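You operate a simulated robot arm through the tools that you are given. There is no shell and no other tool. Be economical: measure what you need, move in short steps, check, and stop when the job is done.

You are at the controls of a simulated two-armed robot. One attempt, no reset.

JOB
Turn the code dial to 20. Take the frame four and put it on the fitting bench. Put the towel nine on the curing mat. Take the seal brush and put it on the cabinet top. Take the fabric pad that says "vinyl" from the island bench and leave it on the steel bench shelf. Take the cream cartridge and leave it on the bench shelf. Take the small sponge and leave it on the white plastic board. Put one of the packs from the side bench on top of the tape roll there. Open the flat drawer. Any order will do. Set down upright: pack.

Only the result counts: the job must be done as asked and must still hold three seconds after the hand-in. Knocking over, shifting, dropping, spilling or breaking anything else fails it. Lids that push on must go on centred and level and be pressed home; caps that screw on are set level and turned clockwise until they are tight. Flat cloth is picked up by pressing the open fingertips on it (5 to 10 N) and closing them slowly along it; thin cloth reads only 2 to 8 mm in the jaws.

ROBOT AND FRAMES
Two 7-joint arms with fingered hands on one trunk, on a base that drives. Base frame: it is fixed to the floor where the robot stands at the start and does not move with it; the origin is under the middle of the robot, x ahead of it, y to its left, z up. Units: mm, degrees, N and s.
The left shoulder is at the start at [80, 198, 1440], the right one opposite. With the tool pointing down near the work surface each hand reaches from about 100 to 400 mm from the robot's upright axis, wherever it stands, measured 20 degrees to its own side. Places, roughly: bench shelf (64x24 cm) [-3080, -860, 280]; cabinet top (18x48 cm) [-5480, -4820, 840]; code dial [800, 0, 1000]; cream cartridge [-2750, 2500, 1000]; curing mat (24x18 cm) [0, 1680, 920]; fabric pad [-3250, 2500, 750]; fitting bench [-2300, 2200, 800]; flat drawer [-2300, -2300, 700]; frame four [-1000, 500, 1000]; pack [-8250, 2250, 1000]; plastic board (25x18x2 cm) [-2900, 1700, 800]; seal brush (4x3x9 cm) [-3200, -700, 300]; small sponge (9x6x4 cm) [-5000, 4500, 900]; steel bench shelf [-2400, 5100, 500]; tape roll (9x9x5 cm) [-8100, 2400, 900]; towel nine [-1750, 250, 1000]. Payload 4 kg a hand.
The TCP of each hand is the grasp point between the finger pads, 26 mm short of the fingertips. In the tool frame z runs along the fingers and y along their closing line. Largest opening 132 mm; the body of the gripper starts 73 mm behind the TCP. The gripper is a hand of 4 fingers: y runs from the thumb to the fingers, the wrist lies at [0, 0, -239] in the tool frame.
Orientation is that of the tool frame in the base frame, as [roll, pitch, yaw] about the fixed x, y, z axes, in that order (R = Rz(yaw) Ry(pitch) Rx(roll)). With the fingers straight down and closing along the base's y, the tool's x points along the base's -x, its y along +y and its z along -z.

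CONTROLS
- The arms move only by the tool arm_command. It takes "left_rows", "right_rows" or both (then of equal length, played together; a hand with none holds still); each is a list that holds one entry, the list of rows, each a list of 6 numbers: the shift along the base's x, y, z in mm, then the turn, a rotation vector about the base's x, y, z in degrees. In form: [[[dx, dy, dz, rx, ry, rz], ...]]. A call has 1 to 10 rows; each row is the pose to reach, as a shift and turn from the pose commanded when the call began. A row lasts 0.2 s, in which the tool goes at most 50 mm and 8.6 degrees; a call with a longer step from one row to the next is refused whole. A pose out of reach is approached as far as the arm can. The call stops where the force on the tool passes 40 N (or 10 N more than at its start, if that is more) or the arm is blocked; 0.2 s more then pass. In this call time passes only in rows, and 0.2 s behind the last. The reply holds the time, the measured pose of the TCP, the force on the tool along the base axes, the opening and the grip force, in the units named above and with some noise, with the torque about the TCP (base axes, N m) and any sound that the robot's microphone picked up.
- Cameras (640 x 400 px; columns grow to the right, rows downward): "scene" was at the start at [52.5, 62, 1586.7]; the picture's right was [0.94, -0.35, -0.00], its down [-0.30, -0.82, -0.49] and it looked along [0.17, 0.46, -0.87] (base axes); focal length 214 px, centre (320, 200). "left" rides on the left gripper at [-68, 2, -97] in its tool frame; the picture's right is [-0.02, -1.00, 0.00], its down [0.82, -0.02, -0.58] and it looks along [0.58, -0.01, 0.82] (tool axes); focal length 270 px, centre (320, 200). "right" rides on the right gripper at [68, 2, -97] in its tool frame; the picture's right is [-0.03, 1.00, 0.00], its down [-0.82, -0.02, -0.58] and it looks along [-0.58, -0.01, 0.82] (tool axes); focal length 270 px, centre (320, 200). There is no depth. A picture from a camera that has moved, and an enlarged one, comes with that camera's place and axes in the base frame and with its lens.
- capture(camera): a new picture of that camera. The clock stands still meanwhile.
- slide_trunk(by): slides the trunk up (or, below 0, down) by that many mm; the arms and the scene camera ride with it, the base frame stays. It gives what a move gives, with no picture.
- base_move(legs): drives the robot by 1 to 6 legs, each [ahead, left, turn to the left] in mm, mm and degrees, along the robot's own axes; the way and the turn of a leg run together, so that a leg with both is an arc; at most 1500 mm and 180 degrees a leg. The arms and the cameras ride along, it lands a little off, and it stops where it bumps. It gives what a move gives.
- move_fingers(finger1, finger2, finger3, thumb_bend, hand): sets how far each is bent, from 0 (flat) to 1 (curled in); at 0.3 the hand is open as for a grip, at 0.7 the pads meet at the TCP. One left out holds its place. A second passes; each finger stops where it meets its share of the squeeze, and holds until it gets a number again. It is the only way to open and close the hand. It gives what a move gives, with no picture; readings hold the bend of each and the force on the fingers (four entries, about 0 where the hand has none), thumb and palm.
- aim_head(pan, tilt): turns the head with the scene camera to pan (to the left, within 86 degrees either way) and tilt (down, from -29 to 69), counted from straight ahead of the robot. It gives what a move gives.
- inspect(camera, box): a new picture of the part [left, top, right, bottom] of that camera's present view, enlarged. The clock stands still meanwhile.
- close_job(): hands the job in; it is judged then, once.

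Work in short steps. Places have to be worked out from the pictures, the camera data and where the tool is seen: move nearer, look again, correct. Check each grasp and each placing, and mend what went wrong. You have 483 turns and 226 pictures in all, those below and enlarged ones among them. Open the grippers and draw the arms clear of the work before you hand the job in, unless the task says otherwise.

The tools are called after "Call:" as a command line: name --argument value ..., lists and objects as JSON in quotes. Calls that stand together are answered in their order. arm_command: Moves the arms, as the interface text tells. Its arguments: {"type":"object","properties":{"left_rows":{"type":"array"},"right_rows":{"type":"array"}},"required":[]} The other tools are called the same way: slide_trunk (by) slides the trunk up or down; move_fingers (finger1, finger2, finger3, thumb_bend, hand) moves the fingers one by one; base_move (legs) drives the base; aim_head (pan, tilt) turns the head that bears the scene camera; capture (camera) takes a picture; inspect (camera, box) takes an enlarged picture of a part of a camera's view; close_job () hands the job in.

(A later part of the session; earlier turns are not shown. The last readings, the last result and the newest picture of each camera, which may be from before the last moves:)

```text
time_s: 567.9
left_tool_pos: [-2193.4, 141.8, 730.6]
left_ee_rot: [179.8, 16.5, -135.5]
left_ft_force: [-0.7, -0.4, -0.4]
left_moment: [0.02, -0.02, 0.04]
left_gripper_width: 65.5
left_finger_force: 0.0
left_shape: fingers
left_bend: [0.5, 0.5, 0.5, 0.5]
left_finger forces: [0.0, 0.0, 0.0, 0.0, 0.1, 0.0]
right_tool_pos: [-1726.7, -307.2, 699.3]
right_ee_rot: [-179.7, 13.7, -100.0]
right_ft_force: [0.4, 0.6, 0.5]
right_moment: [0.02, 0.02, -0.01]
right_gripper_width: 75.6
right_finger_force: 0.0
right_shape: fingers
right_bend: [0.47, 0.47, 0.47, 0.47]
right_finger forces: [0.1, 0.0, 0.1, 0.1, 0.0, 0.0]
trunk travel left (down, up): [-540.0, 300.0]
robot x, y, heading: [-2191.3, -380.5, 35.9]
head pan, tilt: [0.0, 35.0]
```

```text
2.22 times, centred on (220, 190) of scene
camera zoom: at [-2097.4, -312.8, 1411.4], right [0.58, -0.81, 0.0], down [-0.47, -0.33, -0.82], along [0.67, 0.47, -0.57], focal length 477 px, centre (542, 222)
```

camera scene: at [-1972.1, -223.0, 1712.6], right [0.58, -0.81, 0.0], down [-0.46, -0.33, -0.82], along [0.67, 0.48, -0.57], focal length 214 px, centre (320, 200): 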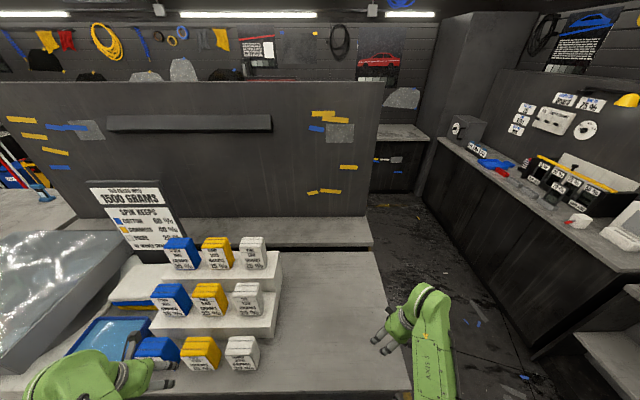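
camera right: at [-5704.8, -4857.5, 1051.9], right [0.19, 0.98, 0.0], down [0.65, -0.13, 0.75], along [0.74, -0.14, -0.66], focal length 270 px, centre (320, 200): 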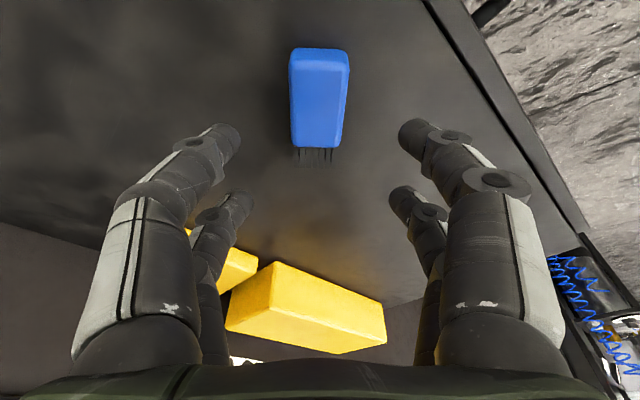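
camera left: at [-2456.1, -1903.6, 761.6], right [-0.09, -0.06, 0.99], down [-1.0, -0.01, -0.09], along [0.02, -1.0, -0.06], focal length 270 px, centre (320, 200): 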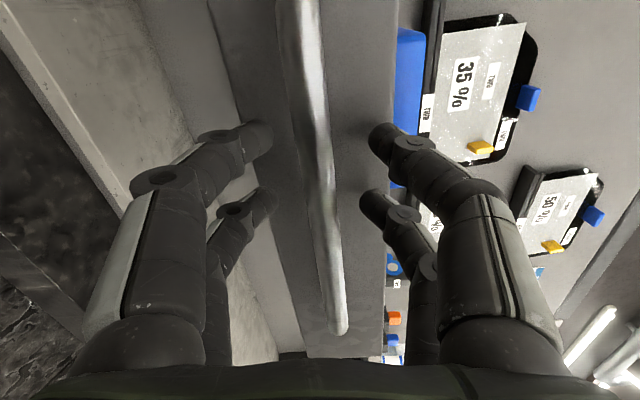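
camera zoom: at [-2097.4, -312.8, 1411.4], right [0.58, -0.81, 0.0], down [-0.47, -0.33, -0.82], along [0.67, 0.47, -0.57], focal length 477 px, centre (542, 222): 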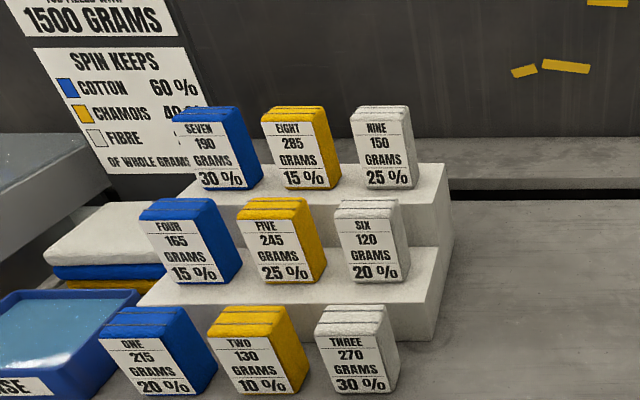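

The vertical baseline gives NINE's centre at about [-1660, 314, 1044] (85 wide, z 979–1110). I raise the trunk 150, then tilt the left hand 40° forward, swing it 170 mm inward and up.

Call:
slide_trunk --by 150

Call:
move_fingers --hand "left" --finger1 0.34 --finger2 0.34 --finger3 0.34 --thumb_bend 0.34

Call:
arm_command --left_rows '[[[5, 5, 35, 4.6, -6.4, 0], [10, 8, 70, 9.1, -12.7, 0], [15, 10, 105, 13.7, -19.1, 0], [25, 10, 140, 13.7, -19.1, 0], [35, 10, 175, 13.7, -19.1, 0], [45, 5, 210, 13.7, -19.1, 0], [60, -20, 230, 13.7, -19.1, 0], [80, -60, 240, 13.7, -19.1, 0]]]'

```text
time_s: 569.6
left_tool_pos: [-2193.1, 140.3, 880.6]
left_ee_rot: [-179.9, 16.3, -135.4]
left_ft_force: [0.3, 0.4, -0.1]
left_moment: [-0.03, 0.02, 0.02]
left_gripper_width: 65.8
left_finger_force: 0.1
left_shape: fingers
left_bend: [0.5, 0.5, 0.5, 0.5]
left_finger forces: [0.0, 0.0, 0.0, 0.0, 0.1, 0.0]
right_tool_pos: [-1727.0, -307.7, 851.0]
right_ee_rot: [-179.7, 13.6, -100.0]
right_ft_force: [0.1, -0.3, 0.2]
right_moment: [0.0, -0.02, 0.01]
right_gripper_width: 75.6
right_finger_force: 0.1
right_shape: fingers
right_bend: [0.47, 0.47, 0.47, 0.47]
right_finger forces: [0.1, 0.0, 0.1, 0.0, 0.1, 0.1]
trunk travel left (down, up): [-690.0, 150.0]
robot x, y, heading: [-2191.5, -381.7, 35.7]
head pan, tilt: [0.0, 35.0]
```

```text
time_s: 570.6
left_tool_pos: [-2194.0, 140.8, 881.1]
left_ee_rot: [-179.9, 16.3, -135.4]
left_ft_force: [0.3, -0.2, -0.3]
left_moment: [-0.04, 0.0, -0.02]
left_gripper_width: 119.3
left_finger_force: 0.0
left_shape: fingers
left_bend: [0.34, 0.34, 0.34, 0.34]
left_finger forces: [0.0, 0.1, 0.0, 0.0, 0.0, 0.1]
right_tool_pos: [-1726.7, -307.5, 850.4]
right_ee_rot: [-179.7, 13.7, -100.0]
right_ft_force: [-0.1, 0.0, 0.0]
right_moment: [-0.01, -0.02, -0.01]
right_gripper_width: 75.6
right_finger_force: 0.1
right_shape: fingers
right_bend: [0.47, 0.47, 0.47, 0.47]
right_finger forces: [0.0, 0.1, 0.0, 0.0, 0.1, 0.0]
trunk travel left (down, up): [-690.0, 150.0]
robot x, y, heading: [-2191.3, -378.6, 35.4]
head pan, tilt: [0.0, 35.0]
```

```text
time_s: 572.6
left_tool_pos: [-2141.8, 101.8, 1143.7]
left_ee_rot: [-178.8, 42.7, -129.8]
left_ft_force: [-0.5, 1.0, 0.5]
left_moment: [-0.05, 0.05, 0.03]
left_gripper_width: 119.6
left_finger_force: 0.0
left_shape: fingers
left_bend: [0.34, 0.34, 0.34, 0.34]
left_finger forces: [0.0, 0.0, 0.1, 0.0, 0.0, 0.1]
right_tool_pos: [-1726.5, -307.0, 853.6]
right_ee_rot: [-179.7, 13.5, -99.9]
right_ft_force: [-0.2, -0.3, 0.9]
right_moment: [0.0, 0.0, -0.02]
right_gripper_width: 75.7
right_finger_force: 0.1
right_shape: fingers
right_bend: [0.47, 0.47, 0.47, 0.47]
right_finger forces: [0.0, 0.1, 0.0, 0.1, 0.0, 0.1]
trunk travel left (down, up): [-690.0, 150.0]
robot x, y, heading: [-2193.1, -380.8, 35.4]
head pan, tilt: [0.0, 35.0]
stopped in row 8 (left hand): the arm was blocked; the commanded pose is now the measured one
```

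The left hand is up at z 1144. I raise the trunk 100 more so the right hand clears the bench, drive 165 ahead, and extend the left hand towards NINE at height, correcting its yaw.

Call:
slide_trunk --by 100

Call:
base_move --legs '[[165, 0, 0]]'

Call:
arm_command --left_rows '[[[40, 10, -5, 0, 0, -3], [80, 20, -10, 0, 0, -6], [120, 32, -20, 0, 0, -9], [160, 44, -30, 0, 0, -12], [200, 58, -40, 0, 0, -14], [235, 75, -50, 0, 0, -14]]]'

Call:
capture --camera "scene"

```text
time_s: 574.0
left_tool_pos: [-2141.6, 100.4, 1242.0]
left_ee_rot: [-178.7, 42.5, -129.9]
left_ft_force: [0.2, -0.4, -0.4]
left_moment: [0.0, 0.02, 0.02]
left_gripper_width: 119.3
left_finger_force: 0.1
left_shape: fingers
left_bend: [0.34, 0.34, 0.34, 0.34]
left_finger forces: [0.0, 0.1, 0.0, 0.0, 0.0, 0.0]
right_tool_pos: [-1726.5, -306.5, 951.5]
right_ee_rot: [-179.7, 13.6, -100.0]
right_ft_force: [0.0, 0.0, -0.3]
right_moment: [0.02, -0.01, -0.01]
right_gripper_width: 75.5
right_finger_force: 0.0
right_shape: fingers
right_bend: [0.47, 0.47, 0.47, 0.47]
right_finger forces: [0.0, 0.0, 0.0, 0.0, 0.0, 0.1]
trunk travel left (down, up): [-790.0, 50.0]
robot x, y, heading: [-2191.4, -380.6, 35.6]
head pan, tilt: [0.0, 35.0]
```

```text
time_s: 575.4
left_tool_pos: [-2005.5, 195.3, 1241.6]
left_ee_rot: [-178.5, 42.6, -130.0]
left_ft_force: [-0.2, -0.6, -0.3]
left_moment: [0.0, 0.0, 0.0]
left_gripper_width: 119.8
left_finger_force: 0.1
left_shape: fingers
left_bend: [0.34, 0.34, 0.34, 0.34]
left_finger forces: [0.0, 0.0, 0.0, 0.0, 0.0, 0.0]
right_tool_pos: [-1591.2, -215.6, 951.4]
right_ee_rot: [-179.5, 13.8, -100.4]
right_ft_force: [0.1, -0.5, 0.3]
right_moment: [0.02, 0.0, -0.03]
right_gripper_width: 75.6
right_finger_force: 0.0
right_shape: fingers
right_bend: [0.47, 0.47, 0.47, 0.47]
right_finger forces: [0.1, 0.0, 0.0, 0.1, 0.0, 0.0]
trunk travel left (down, up): [-790.0, 50.0]
robot x, y, heading: [-2054.9, -282.8, 35.0]
head pan, tilt: [0.0, 35.0]
```

```text
time_s: 575.9
left_tool_pos: [-2029.4, 236.5, 1223.1]
left_ee_rot: [-177.4, 41.1, -118.5]
left_ft_force: [0.2, 0.7, -0.8]
left_moment: [-0.04, -0.03, 0.01]
left_gripper_width: 119.7
left_finger_force: 0.0
left_shape: fingers
left_bend: [0.34, 0.34, 0.34, 0.34]
left_finger forces: [0.0, 0.1, 0.0, 0.1, 0.1, 0.1]
right_tool_pos: [-1590.7, -214.7, 950.6]
right_ee_rot: [-179.6, 13.5, -100.6]
right_ft_force: [1.0, -0.1, 0.0]
right_moment: [0.0, 0.0, -0.05]
right_gripper_width: 75.6
right_finger_force: 0.0
right_shape: fingers
right_bend: [0.47, 0.47, 0.47, 0.47]
right_finger forces: [0.1, 0.1, 0.0, 0.0, 0.1, 0.0]
trunk travel left (down, up): [-790.0, 50.0]
robot x, y, heading: [-2055.5, -285.5, 34.9]
head pan, tilt: [0.0, 35.0]
stopped in row 2 (left hand): the arm was blocked; the commanded pose is now the measured one
```

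```text
59 pictures are left
camera scene: at [-1962.2, -216.4, 1662.5], right [0.57, -0.82, 0.0], down [-0.47, -0.33, -0.82], along [0.67, 0.47, -0.57], focal length 214 px, centre (320, 200)
```

scene: 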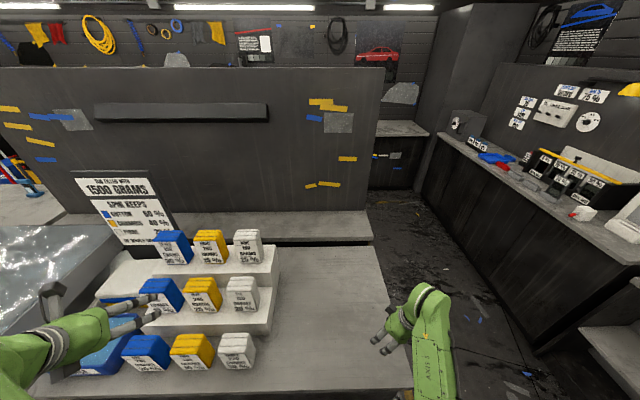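

The left arm is in an awkward branch, so I'll use the right hand instead. I straighten its yaw (-44°) while raising it, then shift the base left so NINE is in front of it.

Call:
arm_command --right_rows '[[[0, 0, 25, 0, 0, -7.4], [0, 0, 50, 0, 0, -14.8], [0, 0, 75, 0, 0, -22.2], [0, 0, 100, 0, 0, -29.6], [0, 0, 125, 0, 0, -37], [0, 0, 140, 0, 0, -44]]]'

Call:
arm_command --right_rows '[[[10, 7, 10, 4.6, -6.6, 0], [20, 14, 20, 9.3, -13.1, 0], [30, 21, 30, 13.9, -19.7, 0], [40, 28, 40, 15.7, -22.2, 0]]]'

Call:
base_move --legs '[[-150, 0, 0], [0, 390, 0]]'

Call:
capture --camera "right"

```text
time_s: 577.3
left_tool_pos: [-2027.1, 237.6, 1222.7]
left_ee_rot: [-177.5, 41.1, -118.6]
left_ft_force: [0.1, 0.3, -0.6]
left_moment: [0.01, 0.02, 0.02]
left_gripper_width: 119.7
left_finger_force: 0.1
left_shape: fingers
left_bend: [0.34, 0.34, 0.34, 0.34]
left_finger forces: [0.0, 0.1, 0.1, 0.1, 0.0, 0.0]
right_tool_pos: [-1590.8, -215.7, 1088.8]
right_ee_rot: [-179.6, 13.6, -144.6]
right_ft_force: [-0.3, 0.3, 0.1]
right_moment: [0.0, 0.03, 0.03]
right_gripper_width: 75.6
right_finger_force: 0.2
right_shape: fingers
right_bend: [0.47, 0.47, 0.47, 0.47]
right_finger forces: [0.0, 0.0, 0.1, 0.1, 0.1, 0.1]
trunk travel left (down, up): [-790.0, 50.0]
robot x, y, heading: [-2055.6, -286.5, 35.0]
head pan, tilt: [0.0, 35.0]
```

```text
time_s: 578.3
left_tool_pos: [-2026.1, 238.2, 1223.7]
left_ee_rot: [-177.7, 41.1, -118.6]
left_ft_force: [-0.4, -1.5, -0.1]
left_moment: [0.0, 0.02, 0.04]
left_gripper_width: 119.7
left_finger_force: 0.0
left_shape: fingers
left_bend: [0.34, 0.34, 0.34, 0.34]
left_finger forces: [0.0, 0.0, 0.0, 0.0, 0.0, 0.0]
right_tool_pos: [-1551.6, -187.0, 1132.1]
right_ee_rot: [-179.5, 40.8, -144.4]
right_ft_force: [0.3, -0.3, -0.6]
right_moment: [-0.02, -0.01, -0.02]
right_gripper_width: 75.8
right_finger_force: 0.1
right_shape: fingers
right_bend: [0.47, 0.47, 0.47, 0.47]
right_finger forces: [0.0, 0.0, 0.0, 0.0, 0.1, 0.1]
trunk travel left (down, up): [-790.0, 50.0]
robot x, y, heading: [-2058.5, -283.0, 35.1]
head pan, tilt: [0.0, 35.0]
```

```text
time_s: 581.7
left_tool_pos: [-2365.6, 458.0, 1223.3]
left_ee_rot: [-177.7, 41.2, -118.2]
left_ft_force: [0.5, -0.7, -0.1]
left_moment: [0.02, 0.01, 0.02]
left_gripper_width: 119.7
left_finger_force: 0.1
left_shape: fingers
left_bend: [0.34, 0.34, 0.34, 0.34]
left_finger forces: [0.0, 0.0, 0.1, 0.0, 0.0, 0.0]
right_tool_pos: [-1887.7, 36.0, 1131.2]
right_ee_rot: [-179.8, 40.8, -144.2]
right_ft_force: [0.1, 0.7, 0.3]
right_moment: [-0.01, 0.01, 0.0]
right_gripper_width: 75.4
right_finger_force: 0.0
right_shape: fingers
right_bend: [0.47, 0.47, 0.47, 0.47]
right_finger forces: [0.0, 0.0, 0.0, 0.0, 0.0, 0.0]
trunk travel left (down, up): [-790.0, 50.0]
robot x, y, heading: [-2390.8, -63.2, 35.6]
head pan, tilt: [0.0, 35.0]
```

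```text
58 pictures are left
camera right: at [-1982.6, -29.2, 1160.0], right [-0.57, 0.82, 0.01], down [0.21, 0.13, 0.97], along [0.8, 0.55, -0.24], focal length 270 px, centre (320, 200)
```

right: 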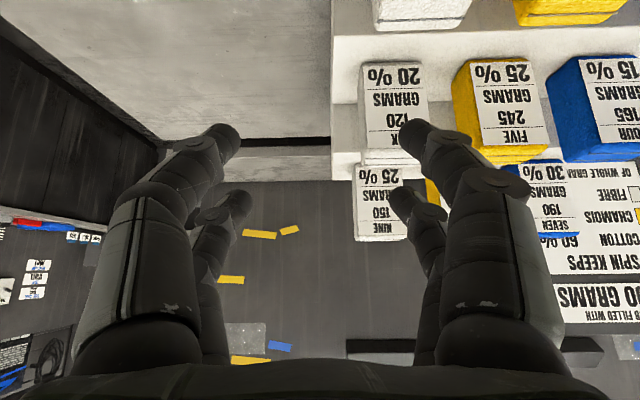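

NINE is at p≈1228, front face q≈-1155. I open the hand to ~119 mm, shift the base left 100 and ahead 150, and look again.

Call:
move_fingers --hand "right" --finger1 0.35 --finger2 0.35 --finger3 0.35 --thumb_bend 0.35

Call:
base_move --legs '[[0, 100, 0], [140, 0, 0]]'

Call:
capture --camera "right"

```text
time_s: 582.7
left_tool_pos: [-2369.4, 460.8, 1222.2]
left_ee_rot: [-177.5, 41.1, -118.2]
left_ft_force: [1.2, 0.2, 0.6]
left_moment: [-0.02, -0.01, -0.01]
left_gripper_width: 119.9
left_finger_force: 0.1
left_shape: fingers
left_bend: [0.34, 0.34, 0.34, 0.34]
left_finger forces: [0.0, 0.0, 0.0, 0.0, 0.0, 0.0]
right_tool_pos: [-1891.1, 39.7, 1131.5]
right_ee_rot: [-179.6, 40.8, -144.0]
right_ft_force: [-0.1, -0.5, -0.9]
right_moment: [0.01, -0.01, -0.03]
right_gripper_width: 116.1
right_finger_force: 0.1
right_shape: fingers
right_bend: [0.35, 0.35, 0.35, 0.35]
right_finger forces: [0.0, 0.0, 0.1, 0.0, 0.0, 0.1]
trunk travel left (down, up): [-790.0, 50.0]
robot x, y, heading: [-2398.7, -64.0, 35.4]
head pan, tilt: [0.0, 35.0]
```

```text
time_s: 584.8
left_tool_pos: [-2318.0, 621.1, 1223.4]
left_ee_rot: [-177.4, 41.2, -118.2]
left_ft_force: [0.3, -0.1, 0.7]
left_moment: [0.04, 0.01, -0.03]
left_gripper_width: 120.1
left_finger_force: 0.1
left_shape: fingers
left_bend: [0.34, 0.34, 0.34, 0.34]
left_finger forces: [0.1, 0.0, 0.0, 0.0, 0.0, 0.0]
right_tool_pos: [-1838.9, 199.0, 1133.1]
right_ee_rot: [-179.3, 40.9, -144.1]
right_ft_force: [-0.4, 0.2, 0.4]
right_moment: [0.01, -0.05, -0.06]
right_gripper_width: 116.0
right_finger_force: 0.1
right_shape: fingers
right_bend: [0.35, 0.35, 0.35, 0.35]
right_finger forces: [0.0, 0.0, 0.0, 0.0, 0.1, 0.0]
trunk travel left (down, up): [-790.0, 50.0]
robot x, y, heading: [-2337.1, 97.6, 35.1]
head pan, tilt: [0.0, 35.0]
```

```text
57 pictures are left
camera right: at [-1934.0, 133.2, 1162.3], right [-0.57, 0.82, 0.01], down [0.2, 0.13, 0.97], along [0.8, 0.55, -0.24], focal length 270 px, centre (320, 200)
```

right: 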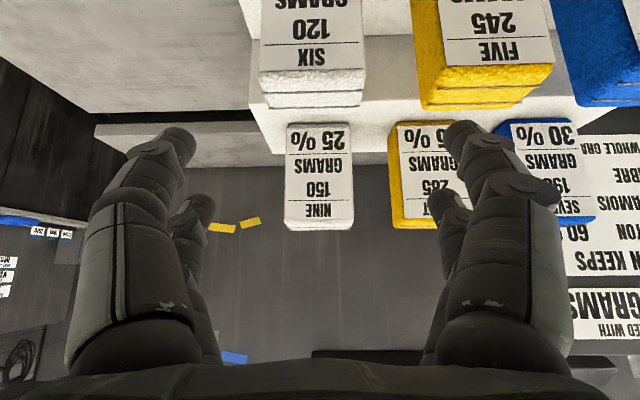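

Perfectly aligned. I move in over SIX, then down around NINE.

Call:
arm_command --right_rows '[[[33, 23, -5, 0, 0, 0], [66, 47, -12, 0, 0, 0], [98, 70, -18, 0, 0, 0], [130, 93, -25, 0, 0, 0], [158, 113, -38, 0, 0, 0], [184, 131, -52, 0, 0, 0], [204, 145, -65, 0, 0, 0]]]'

Call:
capture --camera "right"

```text
time_s: 586.4
left_tool_pos: [-2316.8, 619.3, 1226.4]
left_ee_rot: [-177.4, 41.3, -118.3]
left_ft_force: [-0.1, -0.3, 0.3]
left_moment: [0.01, -0.03, -0.02]
left_gripper_width: 119.7
left_finger_force: 0.0
left_shape: fingers
left_bend: [0.34, 0.34, 0.34, 0.34]
left_finger forces: [0.0, 0.1, 0.0, 0.0, 0.0, 0.0]
right_tool_pos: [-1631.8, 342.0, 1073.2]
right_ee_rot: [-179.4, 41.4, -144.1]
right_ft_force: [-2.3, -5.5, 18.4]
right_moment: [-0.38, 0.15, 0.07]
right_gripper_width: 119.5
right_finger_force: 10.5
right_shape: fingers
right_bend: [0.35, 0.35, 0.35, 0.35]
right_finger forces: [3.0, 3.5, 8.3, 0.0, 5.5, 0.1]
trunk travel left (down, up): [-790.0, 50.0]
robot x, y, heading: [-2342.5, 98.2, 35.1]
head pan, tilt: [0.0, 35.0]
```

```text
56 pictures are left
camera right: at [-1727.7, 276.0, 1101.6], right [-0.56, 0.83, 0.01], down [0.19, 0.12, 0.97], along [0.8, 0.55, -0.23], focal length 270 px, centre (320, 200)
```

right: 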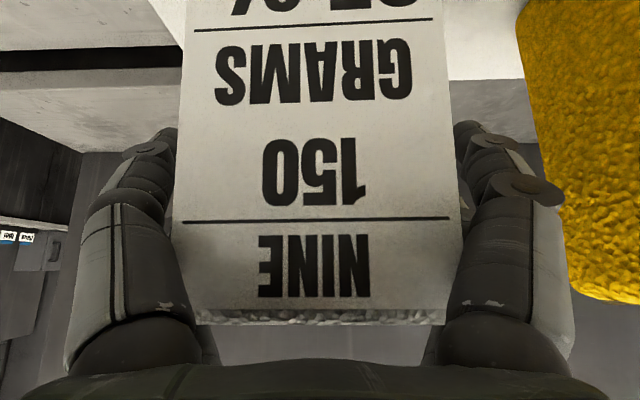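

Slight contact of the fingertips. I ease up 8 mm and close on the towel.

Call:
arm_command --right_rows '[[[0, 0, 9, 0, 0, 0]]]'

Call:
move_fingers --hand "right" --finger1 0.56 --finger2 0.56 --finger3 0.56 --thumb_bend 0.56

Call:
capture --camera "right"

```text
time_s: 586.8
left_tool_pos: [-2311.3, 620.9, 1222.3]
left_ee_rot: [-177.8, 41.1, -118.3]
left_ft_force: [0.0, 0.2, 0.1]
left_moment: [-0.03, 0.01, 0.01]
left_gripper_width: 119.6
left_finger_force: 0.1
left_shape: fingers
left_bend: [0.34, 0.34, 0.34, 0.34]
left_finger forces: [0.0, 0.1, 0.0, 0.0, 0.0, 0.0]
right_tool_pos: [-1628.6, 343.1, 1075.2]
right_ee_rot: [-179.5, 40.7, -144.2]
right_ft_force: [-0.8, -3.4, 10.2]
right_moment: [-0.32, 0.15, 0.02]
right_gripper_width: 119.1
right_finger_force: 8.1
right_shape: fingers
right_bend: [0.35, 0.35, 0.35, 0.35]
right_finger forces: [3.1, 2.1, 5.3, 0.0, 5.8, 0.0]
trunk travel left (down, up): [-790.0, 50.0]
robot x, y, heading: [-2339.4, 93.9, 35.2]
head pan, tilt: [0.0, 35.0]
```

```text
time_s: 587.8
left_tool_pos: [-2313.5, 619.2, 1223.6]
left_ee_rot: [-177.6, 41.1, -118.5]
left_ft_force: [0.0, 0.2, -0.5]
left_moment: [0.02, 0.02, -0.02]
left_gripper_width: 119.7
left_finger_force: 0.1
left_shape: fingers
left_bend: [0.34, 0.34, 0.34, 0.34]
left_finger forces: [0.0, 0.1, 0.0, 0.0, 0.1, 0.0]
right_tool_pos: [-1630.8, 344.7, 1075.9]
right_ee_rot: [-179.5, 40.8, -144.2]
right_ft_force: [-0.4, -3.0, 5.5]
right_moment: [-0.45, -0.22, -0.06]
right_gripper_width: 82.6
right_finger_force: 49.6
right_shape: fingers
right_bend: [0.53, 0.55, 0.55, 0.53]
right_finger forces: [23.9, 22.6, 23.2, 0.0, 30.3, 0.1]
trunk travel left (down, up): [-790.0, 50.0]
robot x, y, heading: [-2338.6, 98.9, 35.1]
head pan, tilt: [0.0, 35.0]
```

```text
55 pictures are left
camera right: at [-1726.3, 277.3, 1105.3], right [-0.57, 0.82, 0.01], down [0.2, 0.13, 0.97], along [0.8, 0.55, -0.24], focal length 270 px, centre (320, 200)
```

right: 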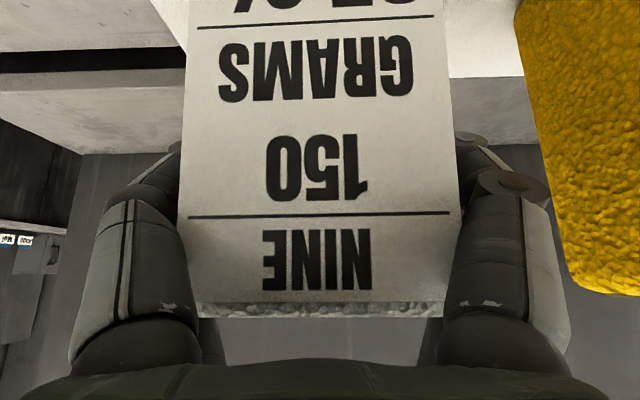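

Firmly held (82.6 mm). I lift it straight up and check.

Call:
arm_command --right_rows '[[[0, 0, 20, 0, 0, 0], [0, 0, 45, 0, 0, 0], [-10, -7, 75, 0, 0, 0], [-25, -18, 100, 0, 0, 0], [-50, -36, 115, 0, 0, 0], [-80, -57, 120, 0, 0, 0]]]'

Call:
capture --camera "scene"

```text
time_s: 589.2
left_tool_pos: [-2313.9, 620.1, 1222.7]
left_ee_rot: [-177.7, 41.1, -118.3]
left_ft_force: [-0.4, 0.3, -1.4]
left_moment: [0.02, -0.01, -0.04]
left_gripper_width: 119.6
left_finger_force: 0.2
left_shape: fingers
left_bend: [0.34, 0.34, 0.34, 0.34]
left_finger forces: [0.0, 0.0, 0.0, 0.0, 0.1, 0.0]
right_tool_pos: [-1713.1, 290.3, 1197.5]
right_ee_rot: [-179.5, 40.8, -144.2]
right_ft_force: [0.5, 1.0, -3.2]
right_moment: [0.02, -0.07, -0.01]
right_gripper_width: 82.2
right_finger_force: 48.6
right_shape: fingers
right_bend: [0.53, 0.55, 0.55, 0.53]
right_finger forces: [23.6, 25.2, 21.0, 0.1, 27.3, 0.0]
trunk travel left (down, up): [-790.0, 50.0]
robot x, y, heading: [-2340.2, 97.8, 35.5]
head pan, tilt: [0.0, 35.0]
```

```text
54 pictures are left
camera scene: at [-2245.7, 165.5, 1662.3], right [0.58, -0.82, 0.0], down [-0.47, -0.33, -0.82], along [0.67, 0.47, -0.57], focal length 214 px, centre (320, 200)
```

scene: 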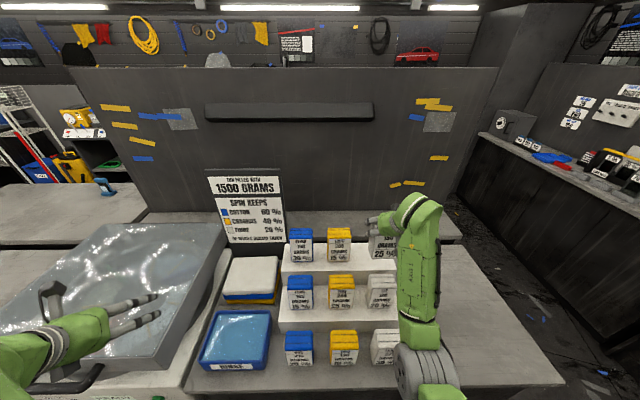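

NINE is in the hand. I back off, strafe right to the corridor at p≈100, drive through to the aisle and strafe left to the mats on the wall bench.

Call:
base_move --legs '[[-300, 0, 0], [0, -1330, 0], [1150, 0, 0], [1130, 0, 0], [0, 1150, 0]]'

Call:
aim_head --pan 0 --tilt 40

Call:
capture --camera "scene"

```text
time_s: 613.9
left_tool_pos: [-514.4, 1537.3, 1223.0]
left_ee_rot: [-177.8, 41.2, -118.6]
left_ft_force: [0.0, 0.0, 0.1]
left_moment: [0.0, -0.01, -0.01]
left_gripper_width: 119.8
left_finger_force: 0.0
left_shape: fingers
left_bend: [0.34, 0.34, 0.34, 0.34]
left_finger forces: [0.0, 0.1, 0.1, 0.0, 0.0, 0.1]
right_tool_pos: [87.3, 1204.3, 1195.3]
right_ee_rot: [-179.7, 40.6, -144.3]
right_ft_force: [-0.1, 0.5, -3.7]
right_moment: [0.02, -0.07, -0.02]
right_gripper_width: 82.2
right_finger_force: 48.0
right_shape: fingers
right_bend: [0.53, 0.55, 0.55, 0.53]
right_finger forces: [23.5, 24.7, 21.4, 0.0, 26.7, 0.1]
trunk travel left (down, up): [-790.0, 50.0]
robot x, y, heading: [-544.7, 1013.3, 35.1]
head pan, tilt: [0.0, 35.0]
```

```text
time_s: 614.5
left_tool_pos: [-514.0, 1537.6, 1223.0]
left_ee_rot: [-177.6, 41.1, -118.5]
left_ft_force: [-0.7, -0.9, -0.4]
left_moment: [0.04, 0.02, 0.04]
left_gripper_width: 119.7
left_finger_force: 0.0
left_shape: fingers
left_bend: [0.34, 0.34, 0.34, 0.34]
left_finger forces: [0.1, 0.1, 0.1, 0.0, 0.0, 0.0]
right_tool_pos: [86.7, 1204.3, 1195.6]
right_ee_rot: [-179.6, 40.7, -144.3]
right_ft_force: [0.8, 0.3, -2.7]
right_moment: [0.04, -0.02, -0.02]
right_gripper_width: 82.3
right_finger_force: 48.0
right_shape: fingers
right_bend: [0.53, 0.55, 0.55, 0.53]
right_finger forces: [23.6, 24.7, 21.3, 0.0, 26.6, 0.1]
trunk travel left (down, up): [-790.0, 50.0]
robot x, y, heading: [-545.2, 1013.8, 35.2]
head pan, tilt: [0.0, 40.0]
```

```text
53 pictures are left
camera scene: at [-448.6, 1081.3, 1654.5], right [0.58, -0.82, 0.0], down [-0.53, -0.37, -0.77], along [0.63, 0.44, -0.64], focal length 214 px, centre (320, 200)
```

scene: 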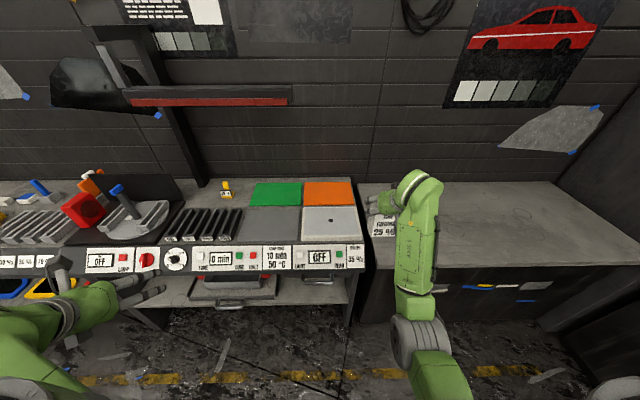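

I zoom in on the four mats and the labels.

Call:
inspect --camera "scene" --box '[170, 170, 380, 290]'

```text
3.05 times, centred on (275, 230) of scene
camera zoom: at [-448.6, 1081.3, 1654.5], right [0.58, -0.82, 0.0], down [-0.53, -0.37, -0.77], along [0.63, 0.44, -0.64], focal length 654 px, centre (457, 109)
```

zoom: 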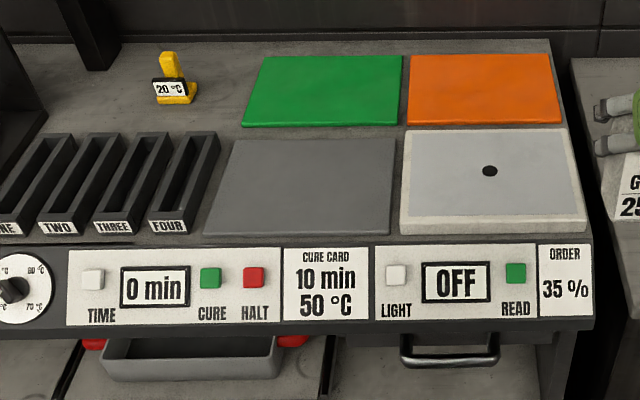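

The grey mat beside the CURE panel, at about [-7, 1693], is the curing mat. I shift the base left 450 and ahead 110 so the towel comes over it.

Call:
base_move --legs '[[0, 450, 0], [110, 0, 0]]'

Call:
arm_command --right_rows '[[[24, 17, -15, 0, 0, 0], [48, 34, -30, 0, 0, 0], [72, 51, -50, 0, 0, 0]]]'

Call:
capture --camera "scene"

Call:
capture --camera "right"

```text
time_s: 618.1
left_tool_pos: [-694.2, 1973.2, 1224.3]
left_ee_rot: [-177.5, 41.5, -118.3]
left_ft_force: [0.4, -0.3, 0.0]
left_moment: [0.02, -0.03, -0.02]
left_gripper_width: 119.8
left_finger_force: 0.0
left_shape: fingers
left_bend: [0.34, 0.34, 0.34, 0.34]
left_finger forces: [0.0, 0.0, 0.0, 0.1, 0.0, 0.1]
right_tool_pos: [-93.5, 1641.8, 1198.4]
right_ee_rot: [-179.5, 41.1, -144.0]
right_ft_force: [-0.6, 0.3, -2.6]
right_moment: [0.05, -0.02, -0.02]
right_gripper_width: 82.5
right_finger_force: 48.1
right_shape: fingers
right_bend: [0.53, 0.55, 0.55, 0.53]
right_finger forces: [23.5, 24.6, 21.3, 0.0, 26.8, 0.1]
trunk travel left (down, up): [-790.0, 50.0]
robot x, y, heading: [-718.0, 1454.5, 35.3]
head pan, tilt: [0.0, 40.0]
```

```text
time_s: 618.9
left_tool_pos: [-688.8, 1976.5, 1222.7]
left_ee_rot: [-177.7, 41.1, -118.3]
left_ft_force: [0.6, 0.2, -0.8]
left_moment: [-0.04, 0.02, -0.05]
left_gripper_width: 119.8
left_finger_force: 0.1
left_shape: fingers
left_bend: [0.34, 0.34, 0.34, 0.34]
left_finger forces: [0.1, 0.0, 0.1, 0.0, 0.0, 0.0]
right_tool_pos: [-13.5, 1699.1, 1145.8]
right_ee_rot: [-179.6, 40.5, -144.1]
right_ft_force: [1.1, 0.6, -4.1]
right_moment: [0.01, -0.04, -0.03]
right_gripper_width: 82.2
right_finger_force: 47.2
right_shape: fingers
right_bend: [0.53, 0.55, 0.55, 0.53]
right_finger forces: [23.1, 24.4, 21.1, 0.0, 26.0, 0.0]
trunk travel left (down, up): [-790.0, 50.0]
robot x, y, heading: [-714.1, 1455.0, 35.3]
head pan, tilt: [0.0, 40.0]
```

```text
51 pictures are left
camera scene: at [-620.2, 1521.3, 1654.3], right [0.58, -0.82, 0.0], down [-0.53, -0.37, -0.76], along [0.62, 0.44, -0.64], focal length 214 px, centre (320, 200)
```

scene: 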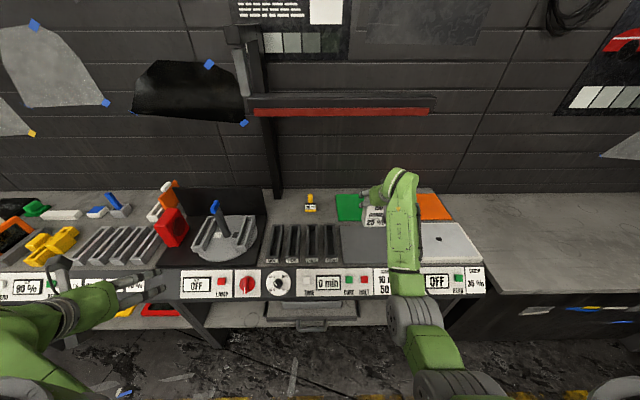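

```text
50 pictures are left
camera right: at [-107.9, 1633.2, 1175.0], right [-0.57, 0.82, 0.01], down [0.21, 0.13, 0.97], along [0.8, 0.55, -0.24], focal length 270 px, centre (320, 200)
```

right: 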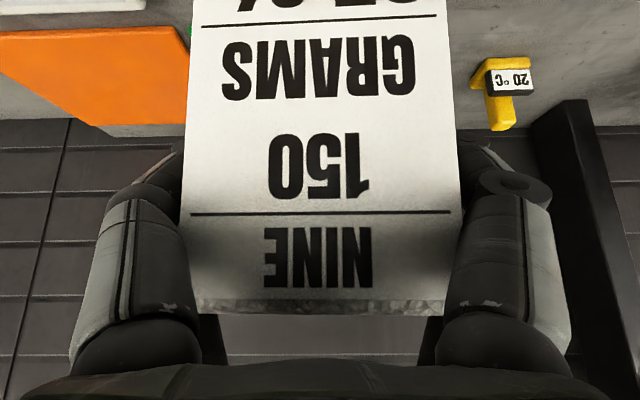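

The towel is right above the grey mat. I lower it, the last part in small steps.

Call:
arm_command --right_rows '[[[0, 0, -40, 0, 0, 0], [0, 0, -80, 0, 0, 0], [0, 0, -110, 0, 0, 0], [0, 0, -122, 0, 0, 0], [0, 0, -130, 0, 0, 0], [0, 0, -138, 0, 0, 0]]]'

```text
time_s: 620.3
left_tool_pos: [-690.1, 1976.1, 1222.8]
left_ee_rot: [-177.6, 41.1, -118.2]
left_ft_force: [0.4, 0.2, 0.1]
left_moment: [-0.02, -0.03, -0.02]
left_gripper_width: 119.8
left_finger_force: 0.0
left_shape: fingers
left_bend: [0.34, 0.34, 0.34, 0.34]
left_finger forces: [0.0, 0.0, 0.1, 0.1, 0.0, 0.0]
right_tool_pos: [-14.7, 1697.7, 1009.2]
right_ee_rot: [-179.4, 41.0, -144.0]
right_ft_force: [-1.1, 0.3, 2.9]
right_moment: [-0.12, -0.13, -0.05]
right_gripper_width: 82.4
right_finger_force: 47.4
right_shape: fingers
right_bend: [0.53, 0.55, 0.55, 0.53]
right_finger forces: [22.7, 25.1, 22.5, 0.0, 25.5, 0.1]
trunk travel left (down, up): [-790.0, 50.0]
robot x, y, heading: [-717.0, 1449.6, 35.1]
head pan, tilt: [0.0, 40.0]
```

It has just touched. I lower 2 mm more, open slowly and check.

Call:
arm_command --right_rows '[[[0, 0, -2, 0, 0, 0]]]'

Call:
move_fingers --hand "right" --finger1 0.36 --finger2 0.36 --finger3 0.36 --thumb_bend 0.36

Call:
arm_command --right_rows '[[[-8, -6, 25, 0, 0, 0], [-25, -18, 60, 0, 0, 0], [-55, -39, 90, 0, 0, 0], [-95, -68, 90, 0, 0, 0]]]'

Call:
capture --camera "scene"

```text
time_s: 620.7
left_tool_pos: [-691.2, 1975.0, 1222.4]
left_ee_rot: [-177.6, 41.2, -118.1]
left_ft_force: [-0.5, -0.7, 0.9]
left_moment: [-0.03, -0.01, 0.02]
left_gripper_width: 119.7
left_finger_force: 0.0
left_shape: fingers
left_bend: [0.34, 0.34, 0.34, 0.34]
left_finger forces: [0.1, 0.0, 0.0, 0.0, 0.0, 0.1]
right_tool_pos: [-15.5, 1695.7, 1008.0]
right_ee_rot: [-179.4, 41.1, -144.0]
right_ft_force: [-1.8, 0.7, 9.3]
right_moment: [-0.3, -0.23, -0.03]
right_gripper_width: 82.2
right_finger_force: 49.4
right_shape: fingers
right_bend: [0.53, 0.55, 0.55, 0.53]
right_finger forces: [22.5, 26.6, 24.8, 0.0, 25.3, 0.0]
trunk travel left (down, up): [-790.0, 50.0]
robot x, y, heading: [-716.7, 1455.1, 35.4]
head pan, tilt: [0.0, 40.0]
```

```text
time_s: 621.7
left_tool_pos: [-692.2, 1975.4, 1223.5]
left_ee_rot: [-177.5, 41.2, -118.2]
left_ft_force: [-0.8, 0.2, -0.1]
left_moment: [0.02, 0.0, 0.01]
left_gripper_width: 119.9
left_finger_force: 0.1
left_shape: fingers
left_bend: [0.34, 0.34, 0.34, 0.34]
left_finger forces: [0.1, 0.0, 0.0, 0.0, 0.0, 0.0]
right_tool_pos: [-17.1, 1696.4, 1007.0]
right_ee_rot: [-179.5, 40.9, -143.9]
right_ft_force: [-4.8, 1.5, 8.2]
right_moment: [-0.15, 0.05, -0.03]
right_gripper_width: 114.3
right_finger_force: 6.3
right_shape: fingers
right_bend: [0.36, 0.36, 0.36, 0.36]
right_finger forces: [3.9, 4.9, 2.9, 0.0, 1.2, 0.0]
trunk travel left (down, up): [-790.0, 50.0]
robot x, y, heading: [-715.9, 1452.8, 35.2]
head pan, tilt: [0.0, 40.0]
```

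```text
time_s: 622.7
left_tool_pos: [-690.8, 1973.5, 1224.0]
left_ee_rot: [-177.7, 41.3, -118.3]
left_ft_force: [0.3, 0.2, 0.2]
left_moment: [0.0, 0.0, 0.0]
left_gripper_width: 119.8
left_finger_force: 0.1
left_shape: fingers
left_bend: [0.34, 0.34, 0.34, 0.34]
left_finger forces: [0.1, 0.0, 0.0, 0.1, 0.1, 0.0]
right_tool_pos: [-112.1, 1626.6, 1098.3]
right_ee_rot: [-179.6, 40.8, -144.1]
right_ft_force: [-0.3, -0.1, 0.8]
right_moment: [0.02, -0.03, -0.01]
right_gripper_width: 113.4
right_finger_force: 0.1
right_shape: fingers
right_bend: [0.36, 0.36, 0.36, 0.36]
right_finger forces: [0.0, 0.0, 0.0, 0.1, 0.1, 0.0]
trunk travel left (down, up): [-790.0, 50.0]
robot x, y, heading: [-715.8, 1451.8, 35.2]
head pan, tilt: [0.0, 40.0]
```

```text
49 pictures are left
camera scene: at [-623.9, 1517.8, 1654.7], right [0.58, -0.82, 0.0], down [-0.52, -0.37, -0.77], along [0.63, 0.44, -0.64], focal length 214 px, centre (320, 200)
```

scene: 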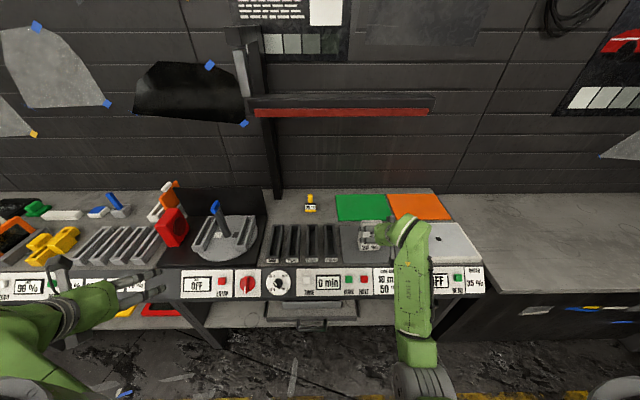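

I check the towel with the right camera.

Call:
capture --camera "right"

```text
48 pictures are left
camera right: at [-206.8, 1561.4, 1127.4], right [-0.57, 0.82, 0.01], down [0.2, 0.13, 0.97], along [0.8, 0.55, -0.24], focal length 270 px, centre (320, 200)
```

right: 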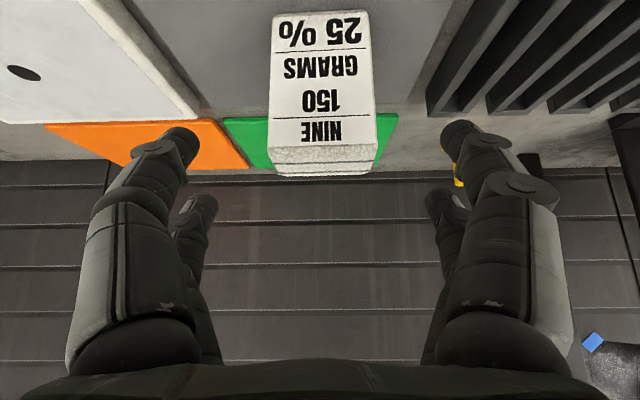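

The towel stands on the curing mat. Last job: the pack on the tape roll at the far side bench (p≈6640, q≈-5300). I back off a bit and strafe along the aisle to its far end.

Call:
base_move --legs '[[-200, 0, 0], [0, 1500, 0], [0, 1500, 0], [0, 250, 0], [-420, 0, 0]]'

Call:
aim_head --pan 86 --tilt 25

Call:
capture --camera "scene"

```text
time_s: 642.0
left_tool_pos: [-3041.1, 4296.0, 1222.3]
left_ee_rot: [-177.7, 41.1, -119.4]
left_ft_force: [-0.8, 0.7, 0.6]
left_moment: [-0.03, 0.01, -0.03]
left_gripper_width: 119.3
left_finger_force: 0.1
left_shape: fingers
left_bend: [0.34, 0.34, 0.34, 0.34]
left_finger forces: [0.1, 0.0, 0.0, 0.0, 0.0, 0.0]
right_tool_pos: [-2467.5, 3940.5, 1094.7]
right_ee_rot: [-179.5, 40.7, -145.1]
right_ft_force: [0.7, 0.3, -0.8]
right_moment: [0.0, 0.05, -0.01]
right_gripper_width: 113.2
right_finger_force: 0.0
right_shape: fingers
right_bend: [0.36, 0.36, 0.36, 0.36]
right_finger forces: [0.1, 0.1, 0.0, 0.1, 0.0, 0.1]
trunk travel left (down, up): [-790.0, 50.0]
robot x, y, heading: [-3080.5, 3773.3, 34.3]
head pan, tilt: [0.0, 40.0]
```

```text
time_s: 643.6
left_tool_pos: [-3042.8, 4295.1, 1222.3]
left_ee_rot: [-177.7, 41.1, -119.3]
left_ft_force: [-0.2, 0.4, -1.2]
left_moment: [-0.05, 0.0, 0.0]
left_gripper_width: 119.7
left_finger_force: 0.0
left_shape: fingers
left_bend: [0.34, 0.34, 0.34, 0.34]
left_finger forces: [0.1, 0.0, 0.0, 0.0, 0.0, 0.0]
right_tool_pos: [-2469.1, 3938.9, 1097.7]
right_ee_rot: [-179.4, 40.7, -145.1]
right_ft_force: [0.4, 0.9, 0.0]
right_moment: [0.05, 0.0, -0.02]
right_gripper_width: 113.4
right_finger_force: 0.1
right_shape: fingers
right_bend: [0.36, 0.36, 0.36, 0.36]
right_finger forces: [0.0, 0.0, 0.1, 0.0, 0.0, 0.0]
trunk travel left (down, up): [-790.0, 50.0]
robot x, y, heading: [-3078.5, 3773.6, 34.5]
head pan, tilt: [85.9, 25.0]
```

```text
47 pictures are left
camera scene: at [-3100.6, 3869.3, 1677.9], right [0.86, 0.5, 0.0], down [0.21, -0.36, -0.91], along [-0.46, 0.78, -0.42], focal length 214 px, centre (320, 200)
```

scene: 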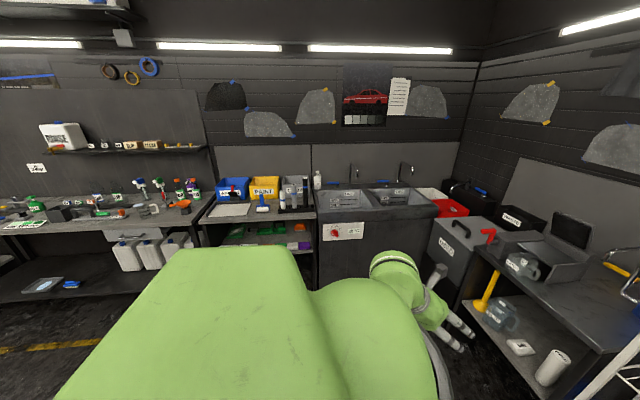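

All fine (the vinyl pad is visible on its shelf). I go on: strafe left 680, turn left to face the far wall, and strafe along it.

Call:
base_move --legs '[[0, 680, 0], [0, 0, 91], [0, 1500, 0], [0, 1300, 0]]'

Call:
aim_head --pan 50 --tilt 25

Call:
capture --camera "scene"

```text
time_s: 664.2
left_tool_pos: [-6233.0, 2765.1, 1224.3]
left_ee_rot: [-177.6, 41.1, -28.6]
left_ft_force: [0.6, -1.2, 0.1]
left_moment: [-0.01, -0.01, 0.02]
left_gripper_width: 119.6
left_finger_force: 0.0
left_shape: fingers
left_bend: [0.34, 0.34, 0.34, 0.34]
left_finger forces: [0.0, 0.0, 0.1, 0.0, 0.0, 0.0]
right_tool_pos: [-5884.4, 3342.9, 1097.2]
right_ee_rot: [-179.7, 40.9, -54.4]
right_ft_force: [0.2, -0.1, 0.1]
right_moment: [0.0, 0.03, -0.01]
right_gripper_width: 113.2
right_finger_force: 0.1
right_shape: fingers
right_bend: [0.36, 0.36, 0.36, 0.36]
right_finger forces: [0.0, 0.0, 0.1, 0.1, 0.0, 0.1]
trunk travel left (down, up): [-790.0, 50.0]
robot x, y, heading: [-5713.2, 2736.9, 124.7]
head pan, tilt: [85.9, 25.0]
```

```text
time_s: 665.2
left_tool_pos: [-6235.1, 2766.3, 1222.1]
left_ee_rot: [-177.7, 41.1, -28.5]
left_ft_force: [0.4, -0.3, -0.2]
left_moment: [-0.03, 0.01, -0.01]
left_gripper_width: 119.6
left_finger_force: 0.0
left_shape: fingers
left_bend: [0.34, 0.34, 0.34, 0.34]
left_finger forces: [0.1, 0.0, 0.0, 0.0, 0.0, 0.1]
right_tool_pos: [-5884.6, 3342.3, 1097.3]
right_ee_rot: [-179.4, 40.8, -54.3]
right_ft_force: [0.0, 0.3, -0.3]
right_moment: [0.01, 0.01, 0.0]
right_gripper_width: 113.2
right_finger_force: 0.1
right_shape: fingers
right_bend: [0.36, 0.36, 0.36, 0.36]
right_finger forces: [0.0, 0.0, 0.0, 0.1, 0.1, 0.1]
trunk travel left (down, up): [-790.0, 50.0]
robot x, y, heading: [-5710.3, 2741.4, 125.0]
head pan, tilt: [50.0, 25.0]
```

```text
46 pictures are left
camera scene: at [-5820.9, 2769.7, 1677.8], right [0.09, 1.0, 0.0], down [0.42, -0.04, -0.91], along [-0.9, 0.08, -0.42], focal length 214 px, centre (320, 200)
```

scene: 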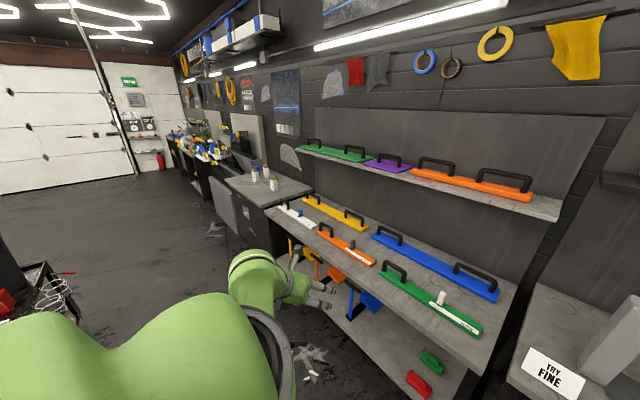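

The next stretch leads to the side bench; a black cart stands at about p 4900, q -5150 on the other side. I strafe left 1000, move ahead 200 and look again.

Call:
base_move --legs '[[0, 1000, 0.5], [180, 0, 0]]'

Call:
capture --camera "scene"

```text
time_s: 671.5
left_tool_pos: [-7143.5, 2293.3, 1224.3]
left_ee_rot: [-177.5, 41.4, -26.3]
left_ft_force: [-1.0, -1.4, 0.0]
left_moment: [0.04, 0.01, -0.02]
left_gripper_width: 119.7
left_finger_force: 0.1
left_shape: fingers
left_bend: [0.34, 0.34, 0.34, 0.34]
left_finger forces: [0.0, 0.0, 0.0, 0.1, 0.1, 0.0]
right_tool_pos: [-6816.8, 2882.9, 1099.4]
right_ee_rot: [-179.5, 41.0, -52.1]
right_ft_force: [1.4, -0.7, 0.0]
right_moment: [0.0, -0.03, -0.02]
right_gripper_width: 113.5
right_finger_force: 0.1
right_shape: fingers
right_bend: [0.36, 0.36, 0.36, 0.36]
right_finger forces: [0.0, 0.1, 0.0, 0.0, 0.0, 0.0]
trunk travel left (down, up): [-790.0, 50.0]
robot x, y, heading: [-6621.4, 2286.6, 127.0]
head pan, tilt: [50.0, 25.0]
```

```text
45 pictures are left
camera scene: at [-6729.7, 2312.1, 1678.2], right [0.05, 1.0, 0.0], down [0.42, -0.02, -0.91], along [-0.91, 0.04, -0.42], focal length 214 px, centre (320, 200)
```

scene: 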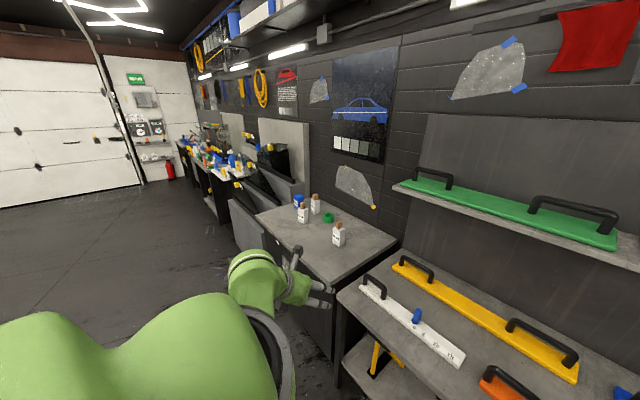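

I zoom in on the small side bench: it carries white packs with labels and a green roll.

Call:
inspect --camera "scene" --box '[250, 170, 410, 270]'

```text
4.00 times, centred on (330, 220) of scene
camera zoom: at [-6729.7, 2312.1, 1678.2], right [0.05, 1.0, 0.0], down [0.42, -0.02, -0.91], along [-0.91, 0.04, -0.42], focal length 858 px, centre (280, 120)
```

zoom: 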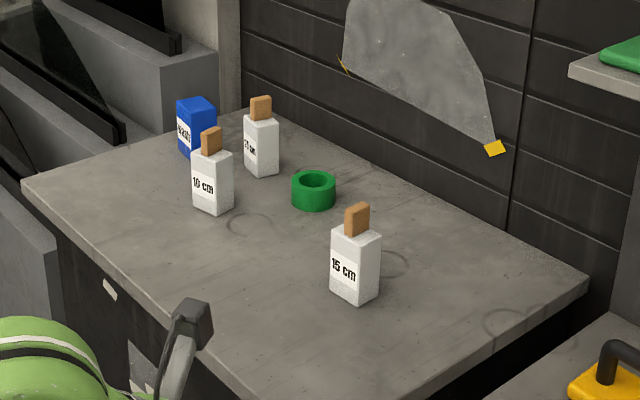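

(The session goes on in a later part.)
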